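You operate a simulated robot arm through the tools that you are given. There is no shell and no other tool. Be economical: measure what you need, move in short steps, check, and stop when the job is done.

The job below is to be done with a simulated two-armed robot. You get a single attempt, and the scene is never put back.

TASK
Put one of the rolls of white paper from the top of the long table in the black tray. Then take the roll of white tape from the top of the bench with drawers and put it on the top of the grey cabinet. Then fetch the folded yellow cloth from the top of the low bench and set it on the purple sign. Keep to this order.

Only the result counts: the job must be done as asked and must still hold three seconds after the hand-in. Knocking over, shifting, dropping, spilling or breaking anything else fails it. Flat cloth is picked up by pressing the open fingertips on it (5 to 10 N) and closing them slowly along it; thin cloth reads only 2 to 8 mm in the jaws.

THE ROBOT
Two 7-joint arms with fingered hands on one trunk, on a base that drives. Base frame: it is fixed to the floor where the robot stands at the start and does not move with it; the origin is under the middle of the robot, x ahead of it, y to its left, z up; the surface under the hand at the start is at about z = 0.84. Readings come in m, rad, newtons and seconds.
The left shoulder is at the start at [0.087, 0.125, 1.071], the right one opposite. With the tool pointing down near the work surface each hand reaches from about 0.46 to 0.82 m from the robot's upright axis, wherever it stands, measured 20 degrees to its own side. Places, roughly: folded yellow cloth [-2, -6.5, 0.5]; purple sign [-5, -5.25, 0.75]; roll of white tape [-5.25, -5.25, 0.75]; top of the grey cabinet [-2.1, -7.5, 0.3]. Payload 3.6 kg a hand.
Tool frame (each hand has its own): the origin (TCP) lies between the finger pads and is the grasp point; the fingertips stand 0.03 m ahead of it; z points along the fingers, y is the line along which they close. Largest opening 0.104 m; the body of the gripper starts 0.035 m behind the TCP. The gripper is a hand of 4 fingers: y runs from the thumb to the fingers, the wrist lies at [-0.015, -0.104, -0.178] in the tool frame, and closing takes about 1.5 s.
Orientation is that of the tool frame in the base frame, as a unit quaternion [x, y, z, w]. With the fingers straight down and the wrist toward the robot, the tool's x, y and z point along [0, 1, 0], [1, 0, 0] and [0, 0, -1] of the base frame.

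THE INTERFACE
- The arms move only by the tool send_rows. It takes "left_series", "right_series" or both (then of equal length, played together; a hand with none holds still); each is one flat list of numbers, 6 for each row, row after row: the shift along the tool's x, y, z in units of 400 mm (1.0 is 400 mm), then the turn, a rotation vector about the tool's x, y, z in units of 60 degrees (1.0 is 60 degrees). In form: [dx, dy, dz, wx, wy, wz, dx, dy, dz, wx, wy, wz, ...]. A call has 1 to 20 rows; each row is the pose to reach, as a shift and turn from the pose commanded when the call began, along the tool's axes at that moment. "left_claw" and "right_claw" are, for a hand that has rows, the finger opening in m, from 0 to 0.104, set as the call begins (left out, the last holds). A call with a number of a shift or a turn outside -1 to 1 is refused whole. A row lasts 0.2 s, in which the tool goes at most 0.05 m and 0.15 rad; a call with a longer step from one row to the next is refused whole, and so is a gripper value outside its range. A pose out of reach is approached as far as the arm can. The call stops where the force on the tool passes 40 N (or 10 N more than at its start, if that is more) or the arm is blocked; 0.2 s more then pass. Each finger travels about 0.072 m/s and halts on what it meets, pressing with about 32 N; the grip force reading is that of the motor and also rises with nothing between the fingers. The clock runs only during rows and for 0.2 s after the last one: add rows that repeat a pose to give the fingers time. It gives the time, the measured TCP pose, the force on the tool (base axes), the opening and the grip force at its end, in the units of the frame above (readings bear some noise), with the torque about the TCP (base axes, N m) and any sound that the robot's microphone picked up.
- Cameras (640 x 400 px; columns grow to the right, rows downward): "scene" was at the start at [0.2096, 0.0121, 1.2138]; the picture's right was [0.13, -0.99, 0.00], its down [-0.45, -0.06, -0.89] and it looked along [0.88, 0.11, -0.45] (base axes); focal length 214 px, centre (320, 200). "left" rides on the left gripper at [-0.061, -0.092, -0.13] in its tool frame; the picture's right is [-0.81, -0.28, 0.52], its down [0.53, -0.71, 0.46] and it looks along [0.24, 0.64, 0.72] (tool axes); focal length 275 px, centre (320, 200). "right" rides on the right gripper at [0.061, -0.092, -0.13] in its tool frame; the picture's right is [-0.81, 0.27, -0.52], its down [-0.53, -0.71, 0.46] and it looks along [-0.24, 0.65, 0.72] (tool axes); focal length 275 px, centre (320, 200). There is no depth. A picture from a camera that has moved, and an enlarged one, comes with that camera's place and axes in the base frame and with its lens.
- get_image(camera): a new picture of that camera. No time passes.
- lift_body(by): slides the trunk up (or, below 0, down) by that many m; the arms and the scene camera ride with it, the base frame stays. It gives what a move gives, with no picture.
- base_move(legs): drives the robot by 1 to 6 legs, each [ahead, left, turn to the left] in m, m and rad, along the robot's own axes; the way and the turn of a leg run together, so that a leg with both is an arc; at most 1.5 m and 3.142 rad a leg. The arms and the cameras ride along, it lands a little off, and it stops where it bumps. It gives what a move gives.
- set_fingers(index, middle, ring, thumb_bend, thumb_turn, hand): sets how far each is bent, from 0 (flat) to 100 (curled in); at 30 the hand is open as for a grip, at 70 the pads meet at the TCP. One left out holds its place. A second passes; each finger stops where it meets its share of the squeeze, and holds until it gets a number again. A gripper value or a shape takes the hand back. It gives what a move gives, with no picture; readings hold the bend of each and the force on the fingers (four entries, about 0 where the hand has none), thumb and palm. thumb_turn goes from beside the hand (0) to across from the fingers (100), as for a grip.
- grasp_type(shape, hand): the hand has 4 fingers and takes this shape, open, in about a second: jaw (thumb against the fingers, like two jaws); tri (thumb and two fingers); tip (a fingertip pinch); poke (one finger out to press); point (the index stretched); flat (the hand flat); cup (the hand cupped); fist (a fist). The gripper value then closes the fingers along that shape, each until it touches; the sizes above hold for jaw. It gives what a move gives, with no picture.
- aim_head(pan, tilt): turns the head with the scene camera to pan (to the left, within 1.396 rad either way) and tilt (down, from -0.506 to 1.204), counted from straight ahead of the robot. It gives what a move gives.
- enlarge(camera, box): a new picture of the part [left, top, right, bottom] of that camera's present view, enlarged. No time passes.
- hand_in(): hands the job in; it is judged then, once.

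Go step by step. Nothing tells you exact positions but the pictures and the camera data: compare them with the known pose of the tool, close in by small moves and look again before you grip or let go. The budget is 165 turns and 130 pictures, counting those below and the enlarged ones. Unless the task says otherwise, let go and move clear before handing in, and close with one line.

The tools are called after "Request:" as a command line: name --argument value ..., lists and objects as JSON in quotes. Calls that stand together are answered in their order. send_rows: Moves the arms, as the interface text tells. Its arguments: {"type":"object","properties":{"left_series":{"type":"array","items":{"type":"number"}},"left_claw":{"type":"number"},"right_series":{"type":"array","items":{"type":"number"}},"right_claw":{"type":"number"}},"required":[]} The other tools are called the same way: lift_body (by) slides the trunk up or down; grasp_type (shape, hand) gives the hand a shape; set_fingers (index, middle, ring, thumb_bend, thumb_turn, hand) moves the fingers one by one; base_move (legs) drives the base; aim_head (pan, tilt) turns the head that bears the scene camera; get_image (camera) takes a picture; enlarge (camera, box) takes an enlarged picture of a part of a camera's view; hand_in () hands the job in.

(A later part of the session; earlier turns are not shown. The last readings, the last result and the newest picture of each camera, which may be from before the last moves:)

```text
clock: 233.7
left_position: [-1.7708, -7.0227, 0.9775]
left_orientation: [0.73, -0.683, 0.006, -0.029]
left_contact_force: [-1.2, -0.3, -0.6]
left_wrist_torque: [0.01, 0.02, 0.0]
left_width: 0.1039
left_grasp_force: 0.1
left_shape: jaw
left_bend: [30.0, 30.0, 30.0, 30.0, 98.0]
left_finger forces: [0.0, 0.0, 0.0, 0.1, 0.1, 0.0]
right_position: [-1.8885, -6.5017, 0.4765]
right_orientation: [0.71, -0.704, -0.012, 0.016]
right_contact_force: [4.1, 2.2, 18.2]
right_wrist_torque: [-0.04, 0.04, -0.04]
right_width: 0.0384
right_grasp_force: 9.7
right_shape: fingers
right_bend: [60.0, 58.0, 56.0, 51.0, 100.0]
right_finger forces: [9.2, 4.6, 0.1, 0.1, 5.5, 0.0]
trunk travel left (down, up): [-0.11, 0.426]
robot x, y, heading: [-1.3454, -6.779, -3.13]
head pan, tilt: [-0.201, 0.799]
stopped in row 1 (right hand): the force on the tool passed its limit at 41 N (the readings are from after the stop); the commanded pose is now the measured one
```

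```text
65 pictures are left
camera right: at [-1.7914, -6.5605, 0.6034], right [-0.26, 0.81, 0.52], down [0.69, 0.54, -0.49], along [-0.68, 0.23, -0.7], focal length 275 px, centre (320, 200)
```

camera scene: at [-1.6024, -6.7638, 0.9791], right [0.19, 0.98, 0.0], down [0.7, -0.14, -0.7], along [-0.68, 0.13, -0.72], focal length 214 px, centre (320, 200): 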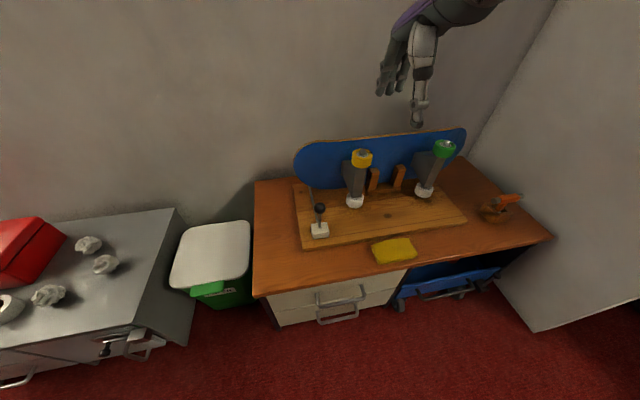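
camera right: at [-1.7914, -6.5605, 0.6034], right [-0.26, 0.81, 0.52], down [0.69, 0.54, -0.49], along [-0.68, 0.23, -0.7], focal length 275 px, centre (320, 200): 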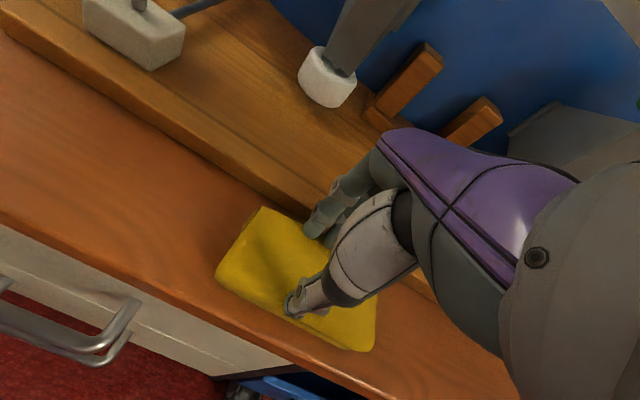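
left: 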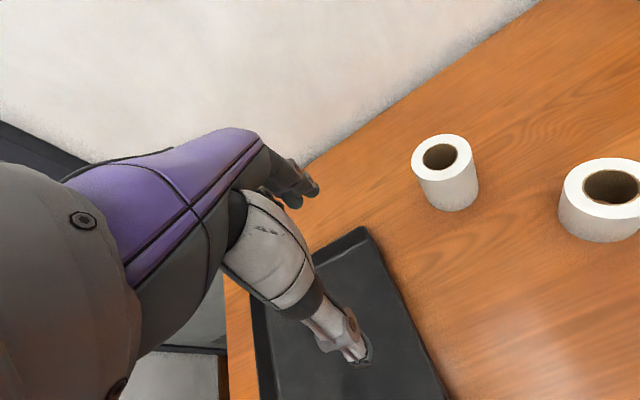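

All the tips touch the cloth with about 18 N. I'll ease off to about 8 N and then close the fingers slowly along it.

Request:
send_rows --right_series '[0, 0, -0.003, 0, 0, 0]'

Request:
set_fingers --hand "right" --index 62 --middle 62 --ring 62 --thumb_bend 59

Request:
get_image --camera "right"

```text
clock: 234.1
left_position: [-1.7696, -7.0237, 0.978]
left_orientation: [0.73, -0.683, 0.006, -0.028]
left_contact_force: [-0.5, 0.0, 0.1]
left_wrist_torque: [0.01, -0.01, 0.0]
left_width: 0.1037
left_grasp_force: 0.1
left_shape: jaw
left_bend: [30.0, 30.0, 30.0, 30.0, 98.0]
left_finger forces: [0.0, 0.1, 0.0, 0.1, 0.0, 0.0]
right_position: [-1.8868, -6.5008, 0.4779]
right_orientation: [0.71, -0.704, -0.01, 0.016]
right_contact_force: [3.5, 0.0, 17.0]
right_wrist_torque: [-0.02, 0.11, 0.01]
right_width: 0.0385
right_grasp_force: 9.0
right_shape: fingers
right_bend: [59.0, 57.0, 56.0, 52.0, 100.0]
right_finger forces: [8.3, 5.4, 0.0, 0.1, 3.9, 0.1]
trunk travel left (down, up): [-0.11, 0.426]
robot x, y, heading: [-1.3437, -6.7794, -3.133]
head pan, tilt: [-0.201, 0.799]
```

```text
clock: 235.1
left_position: [-1.7703, -7.0216, 0.979]
left_orientation: [0.73, -0.683, 0.005, -0.027]
left_contact_force: [0.4, 0.5, -0.4]
left_wrist_torque: [-0.03, 0.01, 0.01]
left_width: 0.1039
left_grasp_force: 0.2
left_shape: jaw
left_bend: [30.0, 30.0, 30.0, 30.0, 98.0]
left_finger forces: [0.0, 0.0, 0.1, 0.0, 0.0, 0.0]
right_position: [-1.8885, -6.5006, 0.4772]
right_orientation: [0.71, -0.704, -0.011, 0.015]
right_contact_force: [-1.1, -0.3, 17.2]
right_wrist_torque: [0.07, 0.31, 0.08]
right_width: 0.0354
right_grasp_force: 11.4
right_shape: fingers
right_bend: [62.0, 58.0, 62.0, 52.0, 100.0]
right_finger forces: [0.3, 15.2, 0.1, 0.0, 7.0, 0.1]
trunk travel left (down, up): [-0.11, 0.426]
robot x, y, heading: [-1.3473, -6.7791, -3.138]
head pan, tilt: [-0.201, 0.799]
```

```text
64 pictures are left
camera right: at [-1.7911, -6.5605, 0.6038], right [-0.26, 0.81, 0.52], down [0.69, 0.54, -0.48], along [-0.67, 0.23, -0.7], focal length 275 px, centre (320, 200)
```

right: 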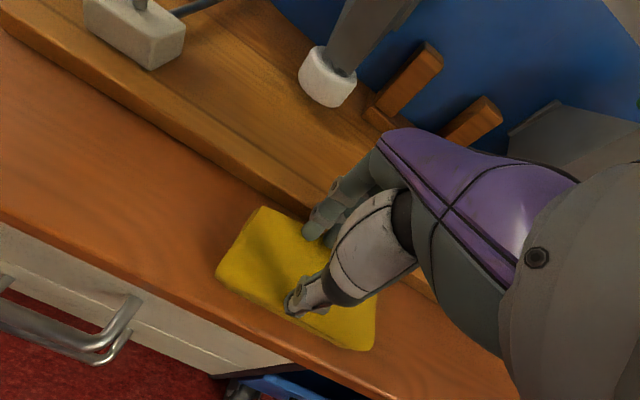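

Request:
send_rows --right_series '[0, 0, -0.005, 0, 0, 0, 0, 0, -0.006, 0, 0, 0]'

Request:
set_fingers --hand "right" --index 68 --middle 68 --ring 68 --thumb_bend 66

Request:
get_image --camera "right"

```text
clock: 235.7
left_position: [-1.7707, -7.0217, 0.977]
left_orientation: [0.73, -0.683, 0.007, -0.028]
left_contact_force: [0.9, -0.5, 1.1]
left_wrist_torque: [0.0, 0.0, -0.01]
left_width: 0.104
left_grasp_force: 0.0
left_shape: jaw
left_bend: [30.0, 30.0, 30.0, 30.0, 98.0]
left_finger forces: [0.1, 0.0, 0.0, 0.0, 0.0, 0.0]
right_position: [-1.8874, -6.4995, 0.4775]
right_orientation: [0.71, -0.704, -0.01, 0.013]
right_contact_force: [2.2, -0.5, 5.0]
right_wrist_torque: [0.01, -0.01, 0.01]
right_width: 0.0333
right_grasp_force: 5.0
right_shape: fingers
right_bend: [62.0, 61.0, 62.0, 54.0, 100.0]
right_finger forces: [0.1, 4.6, 0.0, 0.0, 4.6, 0.0]
trunk travel left (down, up): [-0.11, 0.426]
robot x, y, heading: [-1.3475, -6.7791, -3.141]
head pan, tilt: [-0.201, 0.799]
```

```text
clock: 236.7
left_position: [-1.7712, -7.0221, 0.9786]
left_orientation: [0.73, -0.683, 0.006, -0.027]
left_contact_force: [0.5, 0.4, -0.5]
left_wrist_torque: [0.02, 0.01, -0.02]
left_width: 0.1038
left_grasp_force: 0.1
left_shape: jaw
left_bend: [30.0, 30.0, 30.0, 30.0, 98.0]
left_finger forces: [0.0, 0.0, 0.0, 0.0, 0.0, 0.0]
right_position: [-1.8877, -6.4998, 0.4771]
right_orientation: [0.709, -0.705, -0.01, 0.014]
right_contact_force: [-0.4, 0.2, 0.2]
right_wrist_torque: [0.02, 0.0, 0.01]
right_width: 0.009
right_grasp_force: 0.1
right_shape: fingers
right_bend: [68.0, 68.0, 68.0, 66.0, 100.0]
right_finger forces: [0.1, 0.1, 0.1, 0.0, 0.0, 0.1]
trunk travel left (down, up): [-0.11, 0.426]
robot x, y, heading: [-1.3467, -6.7761, -3.135]
head pan, tilt: [-0.201, 0.799]
```

```text
63 pictures are left
camera right: at [-1.7914, -6.5599, 0.6054], right [-0.26, 0.81, 0.52], down [0.69, 0.54, -0.48], along [-0.67, 0.23, -0.7], focal length 275 px, centre (320, 200)
```

right: 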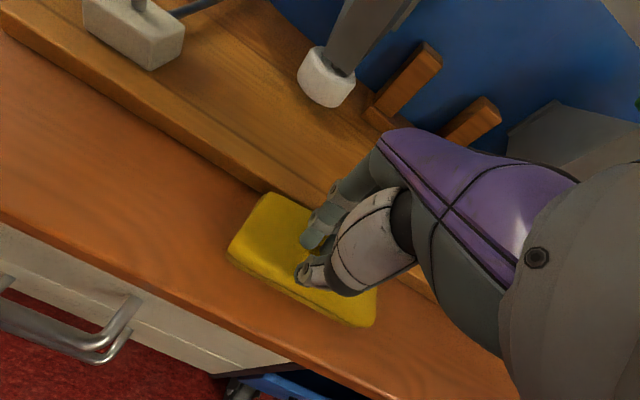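

The fingers slid over the top and nudged the cloth back toward the jig board; it behaves like a firm folded pad about 0.05 m deep and 0.104 m long. I'll press lightly again and drag it about 2 cm forward, to make room for the fingers behind it.

Request:
send_rows --right_series '[0, 0, 0.006, 0, 0, 0, 0, 0, 0.012, 0, 0, 0]'

Request:
send_rows --right_series '[0, 0, 0.006, 0, 0, 0]'

```text
clock: 237.3
left_position: [-1.7703, -7.0224, 0.9793]
left_orientation: [0.73, -0.683, 0.006, -0.027]
left_contact_force: [0.5, 1.3, 0.1]
left_wrist_torque: [0.03, -0.03, 0.01]
left_width: 0.1042
left_grasp_force: 0.0
left_shape: jaw
left_bend: [30.0, 30.0, 30.0, 30.0, 98.0]
left_finger forces: [0.0, 0.0, 0.0, 0.0, 0.0, 0.0]
right_position: [-1.8883, -6.5021, 0.4774]
right_orientation: [0.711, -0.703, -0.012, 0.018]
right_contact_force: [5.7, 0.5, 27.5]
right_wrist_torque: [-0.05, -0.72, -0.02]
right_width: 0.0101
right_grasp_force: 14.1
right_shape: fingers
right_bend: [68.0, 68.0, 68.0, 67.0, 100.0]
right_finger forces: [0.1, 0.0, 0.1, 0.1, 27.8, 0.1]
trunk travel left (down, up): [-0.11, 0.426]
robot x, y, heading: [-1.3472, -6.7772, -3.135]
head pan, tilt: [-0.201, 0.799]
```

```text
clock: 237.7
left_position: [-1.7692, -7.023, 0.978]
left_orientation: [0.73, -0.683, 0.006, -0.028]
left_contact_force: [-0.1, -0.1, 0.2]
left_wrist_torque: [-0.02, -0.02, 0.0]
left_width: 0.1037
left_grasp_force: 0.1
left_shape: jaw
left_bend: [30.0, 30.0, 30.0, 30.0, 98.0]
left_finger forces: [0.1, 0.1, 0.0, 0.1, 0.0, 0.0]
right_position: [-1.8919, -6.5031, 0.4774]
right_orientation: [0.71, -0.704, -0.015, 0.021]
right_contact_force: [4.5, -0.3, 22.0]
right_wrist_torque: [0.0, -0.54, 0.02]
right_width: 0.0129
right_grasp_force: 11.3
right_shape: fingers
right_bend: [68.0, 68.0, 68.0, 65.0, 100.0]
right_finger forces: [0.0, 0.1, 0.0, 0.1, 21.3, 0.1]
trunk travel left (down, up): [-0.11, 0.426]
robot x, y, heading: [-1.343, -6.7801, -3.136]
head pan, tilt: [-0.201, 0.799]
stopped in row 1 (right hand): the force on the tool passed its limit at 43 N (the readings are from after the stop); the commanded pose is now the measured one
```

Request:
send_rows --right_series '[0, 0, -0.003, 0, 0, 0, 0, -0.012, -0.003, 0, 0, 0, 0, -0.025, -0.003, 0, 0, 0, 0, -0.037, -0.003, 0, 0, 0, 0, -0.05, -0.003, 0, 0, 0]'

Request:
get_image --camera "right"

```text
clock: 238.9
left_position: [-1.7698, -7.0224, 0.9789]
left_orientation: [0.73, -0.683, 0.006, -0.029]
left_contact_force: [0.7, -0.1, 0.8]
left_wrist_torque: [0.01, -0.01, -0.03]
left_width: 0.1039
left_grasp_force: 0.1
left_shape: jaw
left_bend: [30.0, 30.0, 30.0, 30.0, 98.0]
left_finger forces: [0.0, 0.1, 0.0, 0.0, 0.0, 0.0]
right_position: [-1.8719, -6.5009, 0.4762]
right_orientation: [0.71, -0.704, -0.013, 0.019]
right_contact_force: [-4.5, 2.3, 13.7]
right_wrist_torque: [-0.12, 0.37, -0.07]
right_width: 0.0121
right_grasp_force: 6.5
right_shape: fingers
right_bend: [65.0, 68.0, 68.0, 66.0, 100.0]
right_finger forces: [13.6, 0.1, 0.0, 0.1, 0.0, 0.1]
trunk travel left (down, up): [-0.11, 0.426]
robot x, y, heading: [-1.3457, -6.7769, -3.134]
head pan, tilt: [-0.201, 0.799]
```

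```text
62 pictures are left
camera right: at [-1.7735, -6.561, 0.6022], right [-0.26, 0.81, 0.52], down [0.69, 0.54, -0.49], along [-0.68, 0.23, -0.7], focal length 275 px, centre (320, 200)
```

right: 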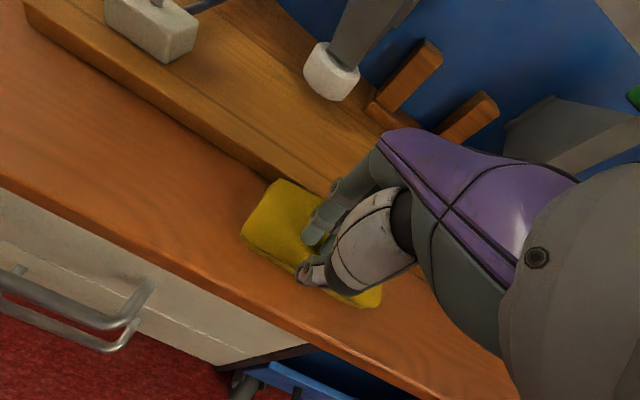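

The cloth barely followed the drag; the finger's give may have absorbed it. With the index still pressing, I'll drag further and check.

Request:
send_rows --right_series '[0, -0.012, 0.002, 0, 0, 0, 0, -0.025, 0.003, 0, 0, 0, 0, -0.037, 0.003, 0, 0, 0, 0, -0.05, 0.003, 0, 0, 0]'

Request:
get_image --camera "right"

```text
clock: 239.9
left_position: [-1.7691, -7.0217, 0.9775]
left_orientation: [0.73, -0.683, 0.006, -0.027]
left_contact_force: [0.3, 0.1, -0.1]
left_wrist_torque: [0.0, 0.02, -0.01]
left_width: 0.104
left_grasp_force: 0.1
left_shape: jaw
left_bend: [30.0, 30.0, 30.0, 30.0, 98.0]
left_finger forces: [0.1, 0.0, 0.0, 0.0, 0.0, 0.1]
right_position: [-1.8531, -6.5018, 0.4772]
right_orientation: [0.71, -0.703, -0.017, 0.021]
right_contact_force: [-9.5, 3.5, 29.6]
right_wrist_torque: [-0.2, 1.31, -0.21]
right_width: 0.0277
right_grasp_force: 14.8
right_shape: fingers
right_bend: [53.0, 68.0, 68.0, 66.0, 100.0]
right_finger forces: [28.9, 0.1, 0.0, 0.0, 0.1, 0.1]
trunk travel left (down, up): [-0.11, 0.426]
robot x, y, heading: [-1.3444, -6.7781, -3.13]
head pan, tilt: [-0.201, 0.799]
```

```text
61 pictures are left
camera right: at [-1.7543, -6.5608, 0.6017], right [-0.26, 0.81, 0.53], down [0.68, 0.54, -0.5], along [-0.68, 0.23, -0.69], focal length 275 px, centre (320, 200)
```

right: 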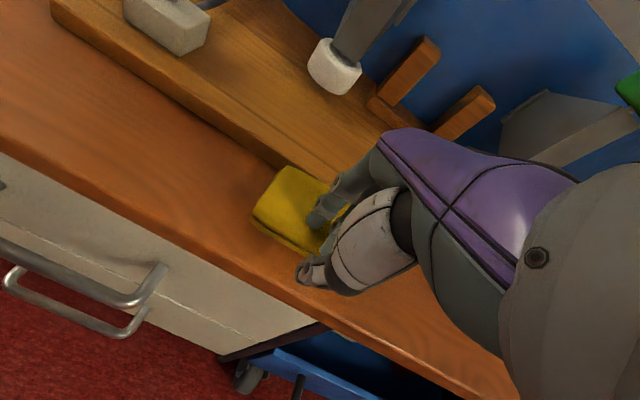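

The cloth doesn't drag; it acts like a firm pad, with about a 1 cm gap to the board. I'll lift, square the hand, and try straddling it with the fingers in that gap and the thumb in front.

Request:
send_rows --right_series '[0, 0, -0.05, 0, 0, 0, 0, 0.03, -0.1, 0.03, 0, 0, 0, 0.07, -0.1, 0.0514, 0, 0]'

Request:
set_fingers --hand "right" --index 42 --middle 42 --ring 42 --thumb_bend 42

Request:
get_image --camera "right"

Request:
enlarge --camera "scene" --box '[340, 190, 460, 270]'

```text
clock: 240.7
left_position: [-1.7711, -7.0209, 0.9779]
left_orientation: [0.73, -0.682, 0.007, -0.028]
left_contact_force: [0.3, -0.7, 0.7]
left_wrist_torque: [-0.02, 0.0, -0.01]
left_width: 0.104
left_grasp_force: 0.0
left_shape: jaw
left_bend: [30.0, 30.0, 30.0, 30.0, 98.0]
left_finger forces: [0.0, 0.0, 0.0, 0.0, 0.1, 0.0]
right_position: [-1.8753, -6.5008, 0.513]
right_orientation: [0.711, -0.703, 0.008, -0.001]
right_contact_force: [-0.8, -0.6, 0.0]
right_wrist_torque: [-0.03, 0.01, -0.02]
right_width: 0.0085
right_grasp_force: 0.0
right_shape: fingers
right_bend: [68.0, 68.0, 68.0, 66.0, 100.0]
right_finger forces: [0.0, 0.1, 0.0, 0.0, 0.0, 0.0]
trunk travel left (down, up): [-0.11, 0.426]
robot x, y, heading: [-1.3452, -6.7759, -3.134]
head pan, tilt: [-0.201, 0.799]
```

```text
clock: 241.7
left_position: [-1.7705, -7.0232, 0.9779]
left_orientation: [0.73, -0.683, 0.007, -0.027]
left_contact_force: [0.1, 0.1, 0.4]
left_wrist_torque: [0.04, -0.01, -0.01]
left_width: 0.1037
left_grasp_force: 0.1
left_shape: jaw
left_bend: [30.0, 30.0, 30.0, 30.0, 98.0]
left_finger forces: [0.1, 0.0, 0.1, 0.0, 0.0, 0.1]
right_position: [-1.8764, -6.5002, 0.5137]
right_orientation: [0.71, -0.704, 0.006, -0.001]
right_contact_force: [0.7, 0.3, 0.4]
right_wrist_torque: [0.0, 0.0, 0.03]
right_width: 0.072
right_grasp_force: 0.1
right_shape: fingers
right_bend: [42.0, 42.0, 42.0, 42.0, 99.0]
right_finger forces: [0.1, 0.1, 0.1, 0.0, 0.1, 0.0]
trunk travel left (down, up): [-0.11, 0.426]
robot x, y, heading: [-1.3467, -6.7763, -3.133]
head pan, tilt: [-0.201, 0.799]
```

```text
60 pictures are left
camera right: at [-1.7861, -6.5603, 0.6454], right [-0.29, 0.81, 0.51], down [0.71, 0.54, -0.45], along [-0.64, 0.23, -0.73], focal length 275 px, centre (320, 200)
```

right: 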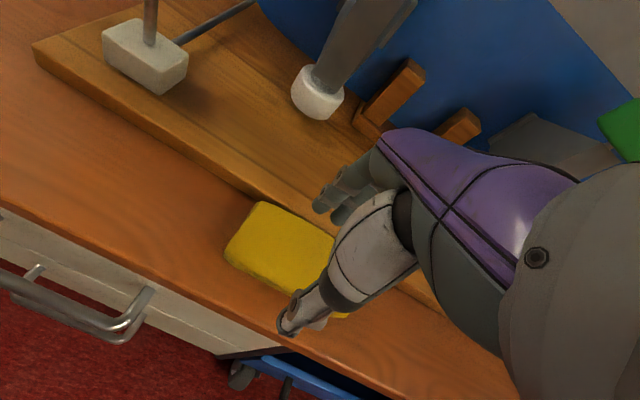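

```text
5.00 times, centred on (400, 230) of scene
camera zoom: at [-1.6023, -6.7635, 0.9791], right [0.19, 0.98, 0.0], down [0.7, -0.14, -0.7], along [-0.68, 0.13, -0.72], focal length 1072 px, centre (-80, 50)
```

zoom: 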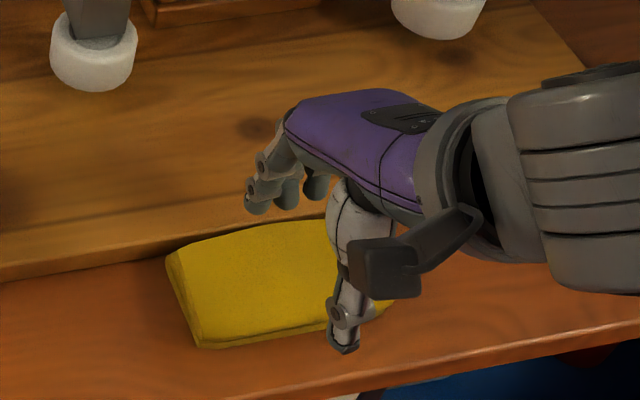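

The cloth now touches the jig board. Fingers give when dragged along their flex direction, so I'll yaw the hand about 60° and drag the cloth sideways to the fingers, where they are stiff.

Request:
send_rows --right_series '[0, 0, -0.08, 0, 0, -0.13, 0, 0.0, -0.1, 0, 0, -0.27, 0, 0.02, -0.1, 0, 0, -0.41, 0, 0.02, -0.1, 0, 0, -0.55, 0, 0.02, -0.1, 0, 0, -0.69, 0, 0.02, -0.1, 0, 0, -0.83, 0, 0.02, -0.1, 0, 0, -0.97, 0, 0.02, -0.1, 0, 0, -1.0]'

Request:
set_fingers --hand "right" --index 52 --middle 52 --ring 52 --thumb_bend 50

Request:
get_image --camera "right"

Request:
enlarge --camera "scene" --box '[300, 160, 500, 290]'

```text
clock: 243.5
left_position: [-1.7718, -7.0218, 0.978]
left_orientation: [0.729, -0.683, 0.006, -0.028]
left_contact_force: [-0.6, 0.1, 0.0]
left_wrist_torque: [0.01, 0.05, -0.01]
left_width: 0.1035
left_grasp_force: 0.1
left_shape: jaw
left_bend: [30.0, 30.0, 30.0, 30.0, 98.0]
left_finger forces: [0.0, 0.0, 0.1, 0.1, 0.1, 0.0]
right_position: [-1.8853, -6.5012, 0.5534]
right_orientation: [0.967, -0.255, 0.007, 0.003]
right_contact_force: [-0.7, 0.0, -0.7]
right_wrist_torque: [-0.02, 0.02, 0.04]
right_width: 0.0724
right_grasp_force: 0.0
right_shape: fingers
right_bend: [42.0, 42.0, 42.0, 42.0, 99.0]
right_finger forces: [0.0, 0.0, 0.0, 0.0, 0.0, 0.0]
trunk travel left (down, up): [-0.11, 0.426]
robot x, y, heading: [-1.346, -6.7794, -3.135]
head pan, tilt: [-0.201, 0.799]
```

```text
clock: 244.5
left_position: [-1.7702, -7.0224, 0.9777]
left_orientation: [0.731, -0.682, 0.006, -0.028]
left_contact_force: [0.3, 1.0, -0.1]
left_wrist_torque: [-0.02, 0.03, -0.01]
left_width: 0.1035
left_grasp_force: 0.1
left_shape: jaw
left_bend: [30.0, 30.0, 30.0, 30.0, 98.0]
left_finger forces: [0.0, 0.0, 0.1, 0.0, 0.0, 0.1]
right_position: [-1.8849, -6.502, 0.5544]
right_orientation: [0.967, -0.256, 0.007, 0.003]
right_contact_force: [0.1, -0.5, 0.8]
right_wrist_torque: [0.02, -0.05, 0.0]
right_width: 0.0496
right_grasp_force: 0.2
right_shape: fingers
right_bend: [52.0, 52.0, 52.0, 50.0, 100.0]
right_finger forces: [0.1, 0.0, 0.0, 0.1, 0.0, 0.0]
trunk travel left (down, up): [-0.11, 0.426]
robot x, y, heading: [-1.3439, -6.7763, -3.134]
head pan, tilt: [-0.201, 0.799]
```

```text
58 pictures are left
camera right: at [-1.7883, -6.4501, 0.6848], right [-0.85, 0.16, 0.51], down [-0.11, 0.88, -0.46], along [-0.52, -0.45, -0.73], focal length 275 px, centre (320, 200)
```

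right: 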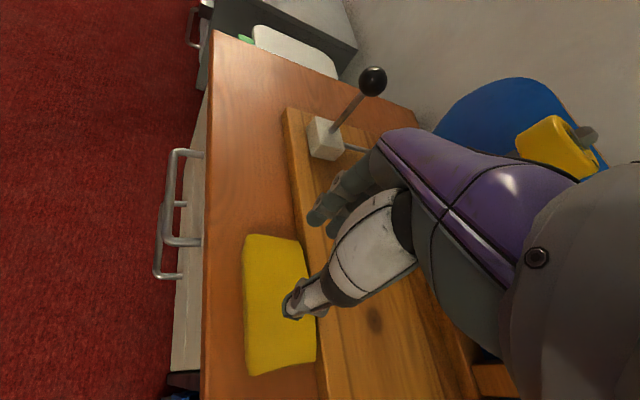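

```text
3.08 times, centred on (400, 225) of scene
camera zoom: at [-1.6023, -6.7635, 0.9791], right [0.19, 0.98, 0.0], down [0.7, -0.14, -0.7], along [-0.68, 0.13, -0.72], focal length 660 px, centre (74, 123)
```

zoom: 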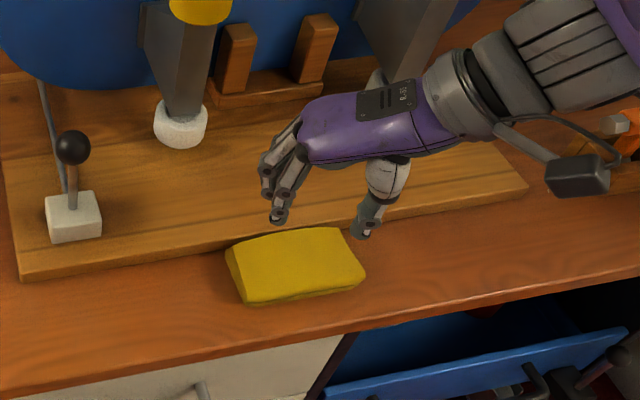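

From this orthogonal view the cloth is larger and lower than I thought: x -1.872 to -1.940, y -6.558 to -6.434, top z≈0.42, lying against the board. I'll press its middle with the yawed hand.

Request:
send_rows --right_series '[-0.03, 0.005, 0.05, 0, 0, 0, -0.054, 0.011, 0.11, 0, 0, 0, -0.054, 0.011, 0.16, 0, 0, 0, -0.054, 0.011, 0.18, 0, 0, 0]'

Request:
send_rows --right_series '[0, 0, 0.006, 0, 0, 0]'

Request:
send_rows --right_series '[0, 0, 0.006, 0, 0, 0]'

```text
clock: 245.5
left_position: [-1.7717, -7.0226, 0.9774]
left_orientation: [0.73, -0.683, 0.006, -0.028]
left_contact_force: [0.3, -0.5, 0.3]
left_wrist_torque: [0.0, 0.0, -0.02]
left_width: 0.104
left_grasp_force: 0.1
left_shape: jaw
left_bend: [30.0, 30.0, 30.0, 30.0, 98.0]
left_finger forces: [0.0, 0.0, 0.2, 0.1, 0.0, 0.0]
right_position: [-1.9049, -6.4967, 0.4819]
right_orientation: [0.967, -0.254, 0.007, 0.002]
right_contact_force: [0.1, 0.6, 0.8]
right_wrist_torque: [-0.01, 0.02, 0.02]
right_width: 0.0496
right_grasp_force: 0.1
right_shape: fingers
right_bend: [52.0, 52.0, 52.0, 50.0, 100.0]
right_finger forces: [0.1, 0.1, 0.0, 0.0, 0.0, 0.1]
trunk travel left (down, up): [-0.11, 0.426]
robot x, y, heading: [-1.3431, -6.7772, -3.135]
head pan, tilt: [-0.201, 0.799]
```

```text
clock: 245.9
left_position: [-1.7702, -7.0213, 0.978]
left_orientation: [0.73, -0.683, 0.006, -0.027]
left_contact_force: [0.8, 0.3, 0.0]
left_wrist_torque: [-0.02, 0.01, 0.04]
left_width: 0.1041
left_grasp_force: 0.0
left_shape: jaw
left_bend: [30.0, 30.0, 30.0, 30.0, 98.0]
left_finger forces: [0.1, 0.0, 0.1, 0.0, 0.1, 0.0]
right_position: [-1.9049, -6.4948, 0.4811]
right_orientation: [0.967, -0.254, 0.006, 0.002]
right_contact_force: [-0.2, -1.0, 0.8]
right_wrist_torque: [-0.03, 0.02, 0.01]
right_width: 0.0497
right_grasp_force: 0.1
right_shape: fingers
right_bend: [52.0, 52.0, 52.0, 50.0, 100.0]
right_finger forces: [0.1, 0.6, 0.1, 0.0, 0.1, 0.0]
trunk travel left (down, up): [-0.11, 0.426]
robot x, y, heading: [-1.3479, -6.7773, -3.134]
head pan, tilt: [-0.201, 0.799]
```

```text
clock: 246.3
left_position: [-1.7707, -7.0225, 0.978]
left_orientation: [0.73, -0.683, 0.006, -0.027]
left_contact_force: [0.2, -0.6, 0.8]
left_wrist_torque: [-0.01, 0.0, -0.01]
left_width: 0.104
left_grasp_force: 0.0
left_shape: jaw
left_bend: [30.0, 30.0, 30.0, 30.0, 98.0]
left_finger forces: [0.0, 0.0, 0.1, 0.1, 0.0, 0.0]
right_position: [-1.9065, -6.4959, 0.479]
right_orientation: [0.967, -0.254, 0.006, 0.003]
right_contact_force: [-0.1, -1.9, 8.9]
right_wrist_torque: [-0.21, 0.2, 0.02]
right_width: 0.0496
right_grasp_force: 4.9
right_shape: fingers
right_bend: [52.0, 51.0, 52.0, 50.0, 100.0]
right_finger forces: [0.0, 9.2, 0.0, 0.0, 0.1, 0.1]
trunk travel left (down, up): [-0.11, 0.426]
robot x, y, heading: [-1.3425, -6.7771, -3.136]
head pan, tilt: [-0.201, 0.799]
```

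The middle finger presses with about 9 N. Now I'll drag 2 cm toward the bench front.

Request:
send_rows --right_series '[0.012, -0.007, 0.001, 0, 0, 0, 0.024, -0.014, 0.001, 0, 0, 0, 0.036, -0.02, 0.001, 0, 0, 0, 0.05, -0.028, 0.001, 0, 0, 0]'

Request:
get_image --camera "right"

```text
clock: 247.3
left_position: [-1.7712, -7.0222, 0.9772]
left_orientation: [0.73, -0.683, 0.005, -0.027]
left_contact_force: [0.3, 0.0, 0.1]
left_wrist_torque: [0.02, 0.02, -0.04]
left_width: 0.104
left_grasp_force: 0.1
left_shape: jaw
left_bend: [30.0, 30.0, 30.0, 30.0, 98.0]
left_finger forces: [0.0, 0.1, 0.0, 0.1, 0.1, 0.0]
right_position: [-1.8821, -6.4965, 0.4773]
right_orientation: [0.967, -0.254, 0.006, 0.002]
right_contact_force: [-5.0, -1.3, 18.9]
right_wrist_torque: [-0.51, 0.6, -0.1]
right_width: 0.05
right_grasp_force: 9.8
right_shape: fingers
right_bend: [52.0, 49.0, 52.0, 50.0, 100.0]
right_finger forces: [0.1, 18.8, 0.0, 0.1, 0.0, 0.0]
trunk travel left (down, up): [-0.11, 0.426]
robot x, y, heading: [-1.3471, -6.7782, -3.133]
head pan, tilt: [-0.201, 0.799]
```

```text
56 pictures are left
camera right: at [-1.7854, -6.4446, 0.6087], right [-0.85, 0.16, 0.51], down [-0.11, 0.88, -0.46], along [-0.52, -0.45, -0.73], focal length 275 px, centre (320, 200)
```

right: 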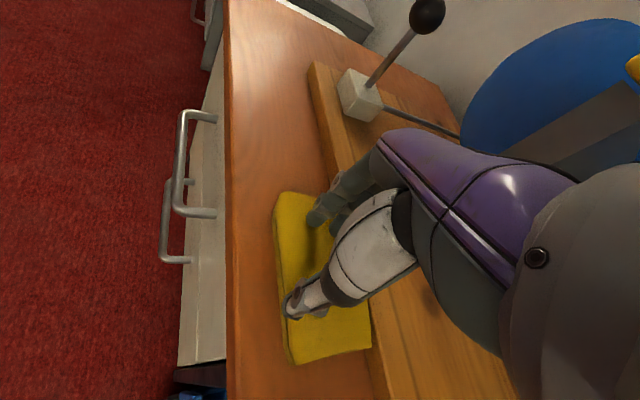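

The finger slid over the top again, but a push on the end face needs almost no force. I'll push the cloth's right end near its front corner toward -y, so it pivots away from the board and opens a gap behind it.

Request:
send_rows --right_series '[0, 0, -0.1, 0, 0, 0, -0.02, -0.05, -0.15, 0, 0, 0.13, -0.04, -0.1, -0.15, 0, 0, 0.27, -0.06, -0.15, -0.15, 0, 0, 0.41, -0.08, -0.2, -0.15, 0, 0, 0.55, -0.1, -0.26, -0.15, 0, 0, 0.69, -0.12, -0.31, -0.15, 0, 0, 0.83, -0.1445, -0.366, -0.15, 0, 0, 0.97, -0.1445, -0.366, -0.15, 0, 0, 1.0]'

Request:
set_fingers --hand "right" --index 60 --middle 60 --ring 60 --thumb_bend 60

Request:
get_image --camera "right"

Request:
enlarge --camera "scene" --box '[320, 160, 520, 290]'

```text
clock: 249.3
left_position: [-1.7716, -7.0231, 0.9775]
left_orientation: [0.73, -0.683, 0.006, -0.028]
left_contact_force: [0.5, -0.5, 0.2]
left_wrist_torque: [-0.01, 0.0, 0.01]
left_width: 0.1041
left_grasp_force: 0.0
left_shape: jaw
left_bend: [30.0, 30.0, 30.0, 30.0, 98.0]
left_finger forces: [0.0, 0.0, 0.1, 0.1, 0.1, 0.0]
right_position: [-1.8613, -6.3377, 0.537]
right_orientation: [0.71, -0.705, 0.007, -0.003]
right_contact_force: [0.3, 0.2, 0.8]
right_wrist_torque: [0.04, -0.03, 0.02]
right_width: 0.0496
right_grasp_force: 0.0
right_shape: fingers
right_bend: [52.0, 52.0, 52.0, 50.0, 100.0]
right_finger forces: [0.0, 0.0, 0.0, 0.0, 0.0, 0.0]
trunk travel left (down, up): [-0.11, 0.426]
robot x, y, heading: [-1.3432, -6.7784, -3.134]
head pan, tilt: [-0.201, 0.799]
```

```text
clock: 250.3
left_position: [-1.7712, -7.0215, 0.9771]
left_orientation: [0.73, -0.683, 0.007, -0.028]
left_contact_force: [-0.2, 1.1, 0.1]
left_wrist_torque: [-0.04, -0.01, -0.01]
left_width: 0.1039
left_grasp_force: 0.0
left_shape: jaw
left_bend: [30.0, 30.0, 30.0, 30.0, 98.0]
left_finger forces: [0.1, 0.0, 0.0, 0.0, 0.1, 0.0]
right_position: [-1.8616, -6.3377, 0.536]
right_orientation: [0.71, -0.704, 0.007, -0.001]
right_contact_force: [0.1, 0.3, 0.1]
right_wrist_torque: [-0.01, 0.0, 0.03]
right_width: 0.0268
right_grasp_force: 0.1
right_shape: fingers
right_bend: [60.0, 60.0, 60.0, 60.0, 100.0]
right_finger forces: [0.0, 0.0, 0.0, 0.0, 0.0, 0.0]
trunk travel left (down, up): [-0.11, 0.426]
robot x, y, heading: [-1.3453, -6.7802, -3.137]
head pan, tilt: [-0.201, 0.799]
```

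```text
55 pictures are left
camera right: at [-1.7706, -6.3975, 0.6675], right [-0.29, 0.81, 0.51], down [0.71, 0.54, -0.45], along [-0.64, 0.23, -0.73], focal length 275 px, centre (320, 200)
```

right: 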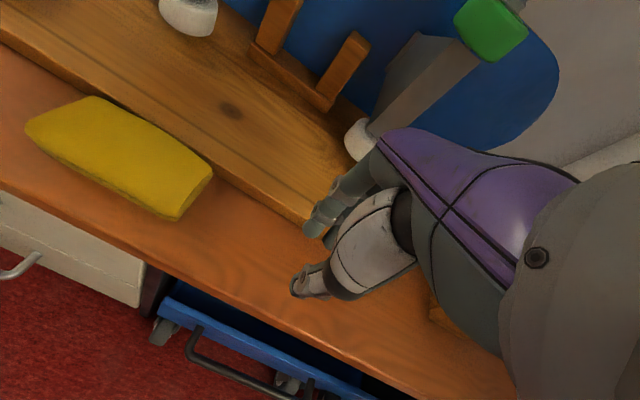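

```text
3.08 times, centred on (420, 225) of scene
camera zoom: at [-1.6023, -6.7635, 0.9791], right [0.19, 0.98, 0.0], down [0.7, -0.14, -0.7], along [-0.68, 0.13, -0.72], focal length 660 px, centre (12, 123)
```

zoom: 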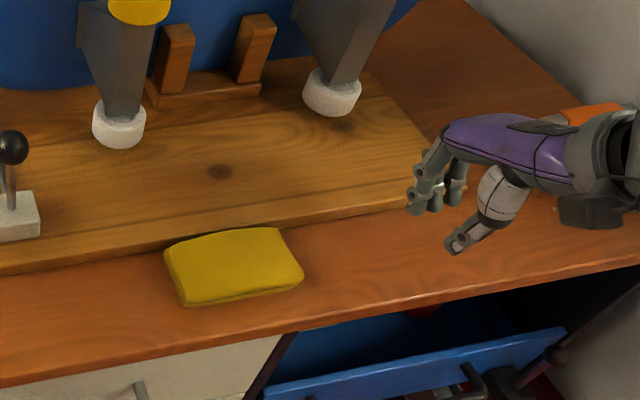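

Request:
send_rows --right_series '[0, 0, 0.06, 0, 0, 0, 0, 0, 0.12, 0, 0, 0, 0, 0, 0.15, 0, 0, 0, 0, 0, 0.172, 0, 0, 0]'

Request:
send_rows --right_series '[0.04, 0, 0, 0, 0, 0, 0.08, 0, 0, 0, 0, 0, 0.12, 0, 0, 0, 0, 0, 0.16, 0, 0, 0, 0, 0, 0.2, 0, 0, 0, 0, 0, 0.24, 0, 0, 0, 0, 0, 0.28, 0, 0, 0, 0, 0]'

Request:
enlarge --camera "scene" --box '[320, 160, 520, 290]'

Request:
get_image --camera "right"

```text
clock: 251.3
left_position: [-1.7703, -7.0216, 0.9771]
left_orientation: [0.73, -0.683, 0.006, -0.027]
left_contact_force: [0.0, -0.8, 1.0]
left_wrist_torque: [-0.02, 0.0, 0.04]
left_width: 0.1038
left_grasp_force: 0.0
left_shape: jaw
left_bend: [30.0, 30.0, 30.0, 30.0, 98.0]
left_finger forces: [0.0, 0.0, 0.1, 0.0, 0.0, 0.1]
right_position: [-1.8616, -6.3387, 0.4681]
right_orientation: [0.71, -0.704, 0.006, -0.001]
right_contact_force: [-0.6, 0.2, -0.3]
right_wrist_torque: [0.0, -0.01, 0.0]
right_width: 0.0263
right_grasp_force: 0.1
right_shape: fingers
right_bend: [60.0, 60.0, 60.0, 60.0, 100.0]
right_finger forces: [0.1, 0.0, 0.0, 0.0, 0.1, 0.0]
trunk travel left (down, up): [-0.11, 0.426]
robot x, y, heading: [-1.344, -6.7791, -3.137]
head pan, tilt: [-0.201, 0.799]
```

```text
clock: 252.9
left_position: [-1.7719, -7.0228, 0.9779]
left_orientation: [0.73, -0.683, 0.006, -0.028]
left_contact_force: [0.7, 0.2, 0.0]
left_wrist_torque: [-0.02, -0.01, -0.01]
left_width: 0.1043
left_grasp_force: 0.0
left_shape: jaw
left_bend: [30.0, 30.0, 30.0, 30.0, 98.0]
left_finger forces: [0.1, 0.0, 0.0, 0.0, 0.0, 0.1]
right_position: [-1.8587, -6.4515, 0.4681]
right_orientation: [0.71, -0.704, 0.006, -0.001]
right_contact_force: [-0.4, 0.8, -0.6]
right_wrist_torque: [-0.02, -0.04, -0.03]
right_width: 0.0263
right_grasp_force: 0.5
right_shape: fingers
right_bend: [60.0, 60.0, 60.0, 60.0, 100.0]
right_finger forces: [0.1, 0.0, 0.0, 0.0, 0.0, 0.1]
trunk travel left (down, up): [-0.11, 0.426]
robot x, y, heading: [-1.3443, -6.779, -3.133]
head pan, tilt: [-0.201, 0.799]
```

```text
3.08 times, centred on (420, 225) of scene
camera zoom: at [-1.6023, -6.7636, 0.9791], right [0.19, 0.98, 0.0], down [0.7, -0.14, -0.7], along [-0.68, 0.13, -0.72], focal length 660 px, centre (12, 123)
```

zoom: 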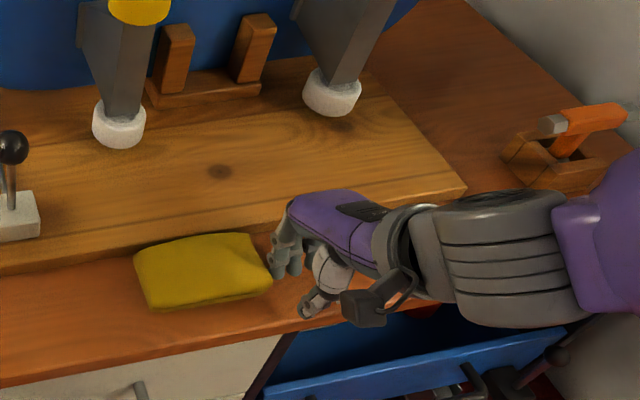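

```text
52 pictures are left
camera right: at [-1.7693, -6.5104, 0.5995], right [-0.29, 0.81, 0.51], down [0.71, 0.54, -0.45], along [-0.64, 0.23, -0.73], focal length 275 px, centre (320, 200)
```

right: 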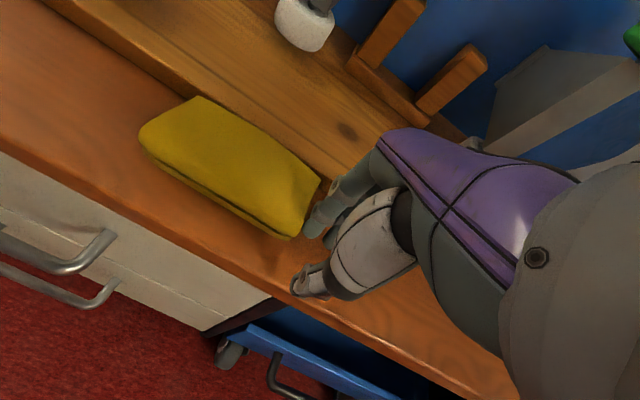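

Request:
send_rows --right_series '[0.03, -0.01, 0, 0, 0, 0, 0.07, -0.012, 0, 0, 0, 0, 0.11, -0.012, 0, 0, 0, 0, 0.15, -0.012, 0, 0, 0, 0, 0.19, -0.012, 0, 0, 0, 0]'

Request:
enlarge --camera "scene" --box '[280, 160, 480, 290]'

Request:
get_image --camera "right"

```text
clock: 254.1
left_position: [-1.7707, -7.022, 0.9786]
left_orientation: [0.73, -0.682, 0.007, -0.027]
left_contact_force: [-0.2, 0.6, -1.2]
left_wrist_torque: [0.0, -0.01, 0.0]
left_width: 0.1039
left_grasp_force: 0.0
left_shape: jaw
left_bend: [30.0, 30.0, 30.0, 30.0, 98.0]
left_finger forces: [0.1, 0.0, 0.0, 0.0, 0.0, 0.1]
right_position: [-1.8546, -6.5271, 0.4701]
right_orientation: [0.711, -0.704, 0.007, -0.001]
right_contact_force: [0.2, 0.4, 0.9]
right_wrist_torque: [-0.03, 0.0, 0.02]
right_width: 0.0264
right_grasp_force: 0.0
right_shape: fingers
right_bend: [60.0, 60.0, 60.0, 60.0, 100.0]
right_finger forces: [0.2, 0.0, 0.0, 0.1, 0.1, 0.0]
trunk travel left (down, up): [-0.11, 0.426]
robot x, y, heading: [-1.343, -6.777, -3.133]
head pan, tilt: [-0.201, 0.799]
```

```text
3.08 times, centred on (380, 225) of scene
camera zoom: at [-1.6023, -6.7636, 0.9791], right [0.19, 0.98, 0.0], down [0.7, -0.14, -0.7], along [-0.68, 0.13, -0.72], focal length 660 px, centre (135, 123)
```

zoom: 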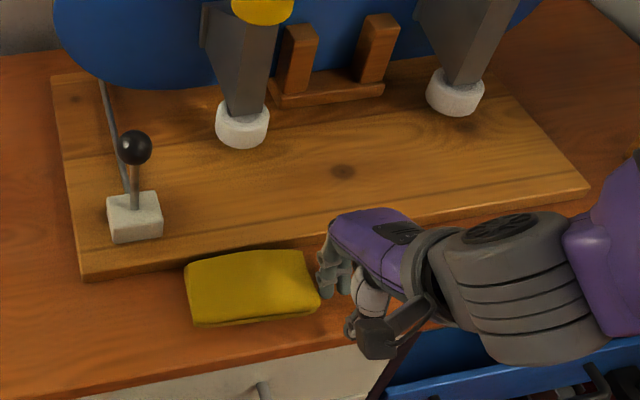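

```text
50 pictures are left
camera right: at [-1.7633, -6.5862, 0.6007], right [-0.29, 0.81, 0.51], down [0.71, 0.54, -0.45], along [-0.64, 0.23, -0.73], focal length 275 px, centre (320, 200)
```

right: 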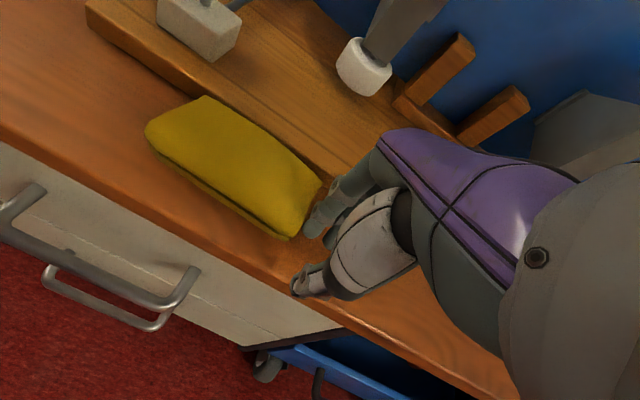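

The cloth is pivoting, with the right end now about 1 cm off the board. I'll push on a bit further.

Request:
send_rows --right_series '[0.04, 0, 0, 0, 0, 0, 0.08, 0.0, 0, 0, 0, 0, 0.12, 0.0, 0, 0, 0, 0, 0.16, 0.0, 0, 0, 0, 0]'

Request:
enlarge --camera "scene" --box '[280, 160, 480, 290]'

```text
clock: 255.1
left_position: [-1.7722, -7.0224, 0.9781]
left_orientation: [0.73, -0.683, 0.006, -0.027]
left_contact_force: [-0.3, 0.7, -0.9]
left_wrist_torque: [0.01, -0.02, 0.0]
left_width: 0.1041
left_grasp_force: 0.0
left_shape: jaw
left_bend: [30.0, 30.0, 30.0, 30.0, 98.0]
left_finger forces: [0.1, 0.1, 0.0, 0.1, 0.0, 0.1]
right_position: [-1.8546, -6.5907, 0.4695]
right_orientation: [0.71, -0.704, 0.005, -0.001]
right_contact_force: [0.2, 0.5, -0.5]
right_wrist_torque: [0.01, -0.03, 0.0]
right_width: 0.0262
right_grasp_force: 0.6
right_shape: fingers
right_bend: [60.0, 60.0, 60.0, 60.0, 100.0]
right_finger forces: [0.1, 0.1, 0.0, 0.2, 0.0, 0.0]
trunk travel left (down, up): [-0.11, 0.426]
robot x, y, heading: [-1.3469, -6.7781, -3.134]
head pan, tilt: [-0.201, 0.799]
```

```text
3.08 times, centred on (380, 225) of scene
camera zoom: at [-1.6023, -6.7636, 0.9791], right [0.19, 0.98, 0.0], down [0.7, -0.14, -0.7], along [-0.68, 0.13, -0.72], focal length 660 px, centre (135, 123)
```

zoom: 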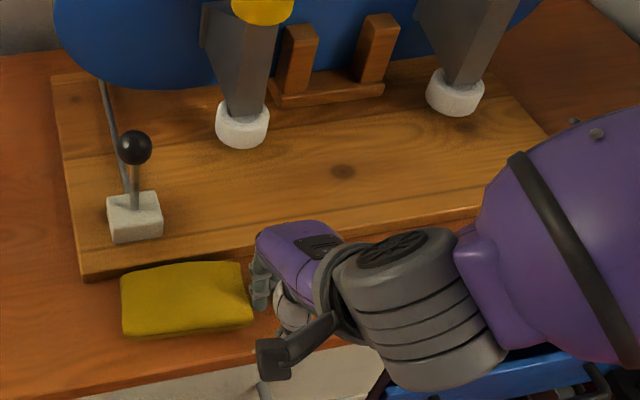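

The wedge stays small but the cloth slides well. With my hand this far forward it clears the jig's lever by about 4 cm, so I'll push the cloth past the board's left end (y≈-6.75), where there is nothing behind it.

Request:
send_rows --right_series '[0.045, 0, 0, 0, 0, 0, 0.09, 0.0, 0, 0, 0, 0, 0.135, 0.0, 0, 0, 0, 0, 0.18, 0.0, 0, 0, 0, 0]'

Request:
enlarge --camera "scene" --box '[240, 160, 440, 290]'

```text
clock: 256.1
left_position: [-1.7705, -7.0211, 0.9779]
left_orientation: [0.73, -0.682, 0.006, -0.028]
left_contact_force: [-0.4, 0.8, 0.5]
left_wrist_torque: [0.0, -0.02, 0.03]
left_width: 0.1037
left_grasp_force: 0.2
left_shape: jaw
left_bend: [30.0, 30.0, 30.0, 30.0, 98.0]
left_finger forces: [0.0, 0.0, 0.0, 0.1, 0.1, 0.0]
right_position: [-1.8529, -6.6614, 0.4713]
right_orientation: [0.71, -0.704, 0.006, -0.002]
right_contact_force: [-0.3, 0.1, -0.4]
right_wrist_torque: [0.0, -0.03, 0.02]
right_width: 0.0264
right_grasp_force: 0.0
right_shape: fingers
right_bend: [60.0, 60.0, 60.0, 60.0, 100.0]
right_finger forces: [0.1, 0.0, 0.0, 0.0, 0.1, 0.1]
trunk travel left (down, up): [-0.11, 0.426]
robot x, y, heading: [-1.3463, -6.7792, -3.138]
head pan, tilt: [-0.201, 0.799]
```

```text
3.08 times, centred on (340, 225) of scene
camera zoom: at [-1.6023, -6.7636, 0.9791], right [0.19, 0.98, 0.0], down [0.7, -0.14, -0.7], along [-0.68, 0.13, -0.72], focal length 660 px, centre (258, 123)
```

zoom: 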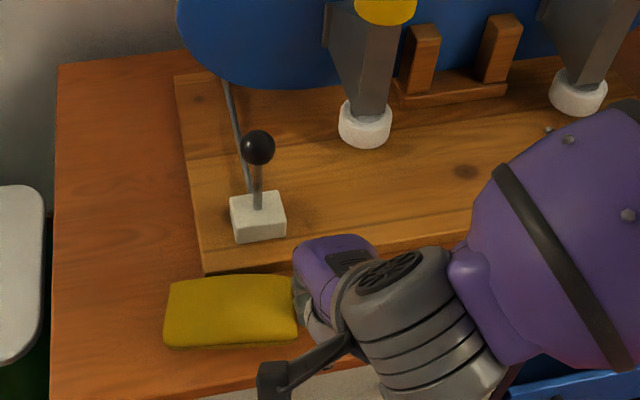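

Request:
send_rows --right_series '[0.04, 0, 0.003, 0, 0, 0, 0.08, 0.0, 0.005, 0, 0, 0, 0.12, 0.0, 0.005, 0, 0, 0, 0.155, 0.0, 0.005, 0, 0, 0]'

Request:
enlarge --camera "scene" --box '[240, 160, 440, 290]'

Request:
get_image --camera "right"

```text
clock: 257.1
left_position: [-1.7721, -7.0213, 0.9784]
left_orientation: [0.73, -0.683, 0.007, -0.028]
left_contact_force: [-0.3, -0.1, -0.4]
left_wrist_torque: [0.0, 0.02, -0.01]
left_width: 0.1037
left_grasp_force: 0.0
left_shape: jaw
left_bend: [30.0, 30.0, 30.0, 30.0, 98.0]
left_finger forces: [0.0, 0.0, 0.1, 0.0, 0.1, 0.0]
right_position: [-1.8519, -6.7235, 0.4698]
right_orientation: [0.711, -0.704, 0.007, 0.0]
right_contact_force: [-0.7, -0.8, -0.3]
right_wrist_torque: [-0.02, 0.02, 0.01]
right_width: 0.0261
right_grasp_force: 0.2
right_shape: fingers
right_bend: [60.0, 60.0, 60.0, 60.0, 100.0]
right_finger forces: [0.1, 0.0, 0.1, 0.1, 0.0, 0.0]
trunk travel left (down, up): [-0.11, 0.426]
robot x, y, heading: [-1.3487, -6.7783, -3.135]
head pan, tilt: [-0.201, 0.799]
```

```text
3.08 times, centred on (340, 225) of scene
camera zoom: at [-1.6023, -6.7635, 0.9791], right [0.19, 0.98, 0.0], down [0.7, -0.14, -0.7], along [-0.68, 0.13, -0.72], focal length 660 px, centre (258, 123)
```

zoom: 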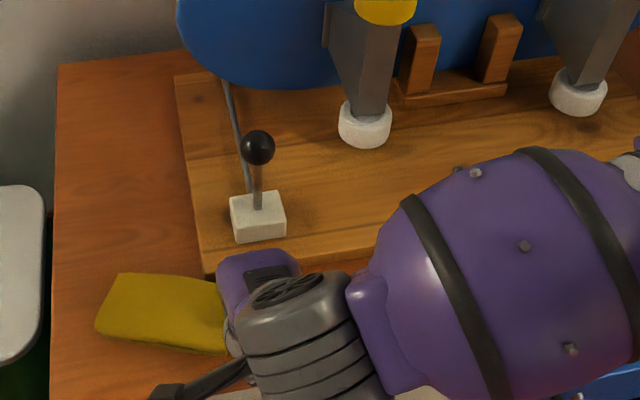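

```text
46 pictures are left
camera right: at [-1.7615, -6.7822, 0.6005], right [-0.29, 0.81, 0.51], down [0.71, 0.54, -0.45], along [-0.64, 0.23, -0.73], focal length 275 px, centre (320, 200)
```

right: 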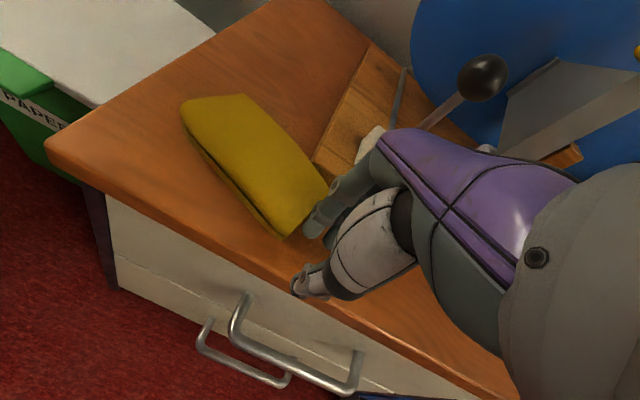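

The cloth is now free beyond the board's end, rotated about 21°, with its centre near (-1.92, -6.79). I'll raise the hand, strafe the base left for better reach, then align and open over the cloth.

Request:
send_rows --right_series '[-0.02, 0, -0.05, 0, 0, 0, -0.02, -0.02, -0.15, 0, 0, 0, -0.02, -0.02, -0.27, 0, 0, 0]' --right_claw 0.1

Request:
base_move --legs '[[0, 0.15, 0]]'

```text
clock: 257.9
left_position: [-1.7701, -7.0215, 0.9791]
left_orientation: [0.73, -0.683, 0.007, -0.028]
left_contact_force: [0.2, 0.0, 0.5]
left_wrist_torque: [0.0, 0.01, 0.01]
left_width: 0.1041
left_grasp_force: 0.0
left_shape: jaw
left_bend: [30.0, 30.0, 30.0, 30.0, 98.0]
left_finger forces: [0.0, 0.0, 0.0, 0.0, 0.0, 0.0]
right_position: [-1.8433, -6.7164, 0.577]
right_orientation: [0.71, -0.704, 0.007, -0.002]
right_contact_force: [-0.1, 0.4, 1.0]
right_wrist_torque: [0.0, -0.04, 0.0]
right_width: 0.0998
right_grasp_force: 0.0
right_shape: jaw
right_bend: [31.0, 31.0, 30.0, 31.0, 98.0]
right_finger forces: [0.1, 0.0, 0.0, 0.0, 0.0, 0.0]
trunk travel left (down, up): [-0.11, 0.426]
robot x, y, heading: [-1.3444, -6.7801, -3.132]
head pan, tilt: [-0.201, 0.799]
```

```text
clock: 259.8
left_position: [-1.7692, -7.1719, 0.9789]
left_orientation: [0.731, -0.682, 0.006, -0.028]
left_contact_force: [0.8, -0.5, -0.7]
left_wrist_torque: [0.01, -0.01, 0.0]
left_width: 0.104
left_grasp_force: 0.2
left_shape: jaw
left_bend: [30.0, 30.0, 30.0, 30.0, 98.0]
left_finger forces: [0.1, 0.0, 0.0, 0.1, 0.0, 0.0]
right_position: [-1.8443, -6.8677, 0.5759]
right_orientation: [0.711, -0.703, 0.007, -0.001]
right_contact_force: [-0.4, 0.0, 1.0]
right_wrist_torque: [0.0, 0.03, 0.0]
right_width: 0.1
right_grasp_force: 0.1
right_shape: jaw
right_bend: [31.0, 31.0, 30.0, 31.0, 98.0]
right_finger forces: [0.0, 0.0, 0.0, 0.0, 0.0, 0.1]
trunk travel left (down, up): [-0.11, 0.426]
robot x, y, heading: [-1.3446, -6.927, -3.134]
head pan, tilt: [-0.201, 0.799]
```

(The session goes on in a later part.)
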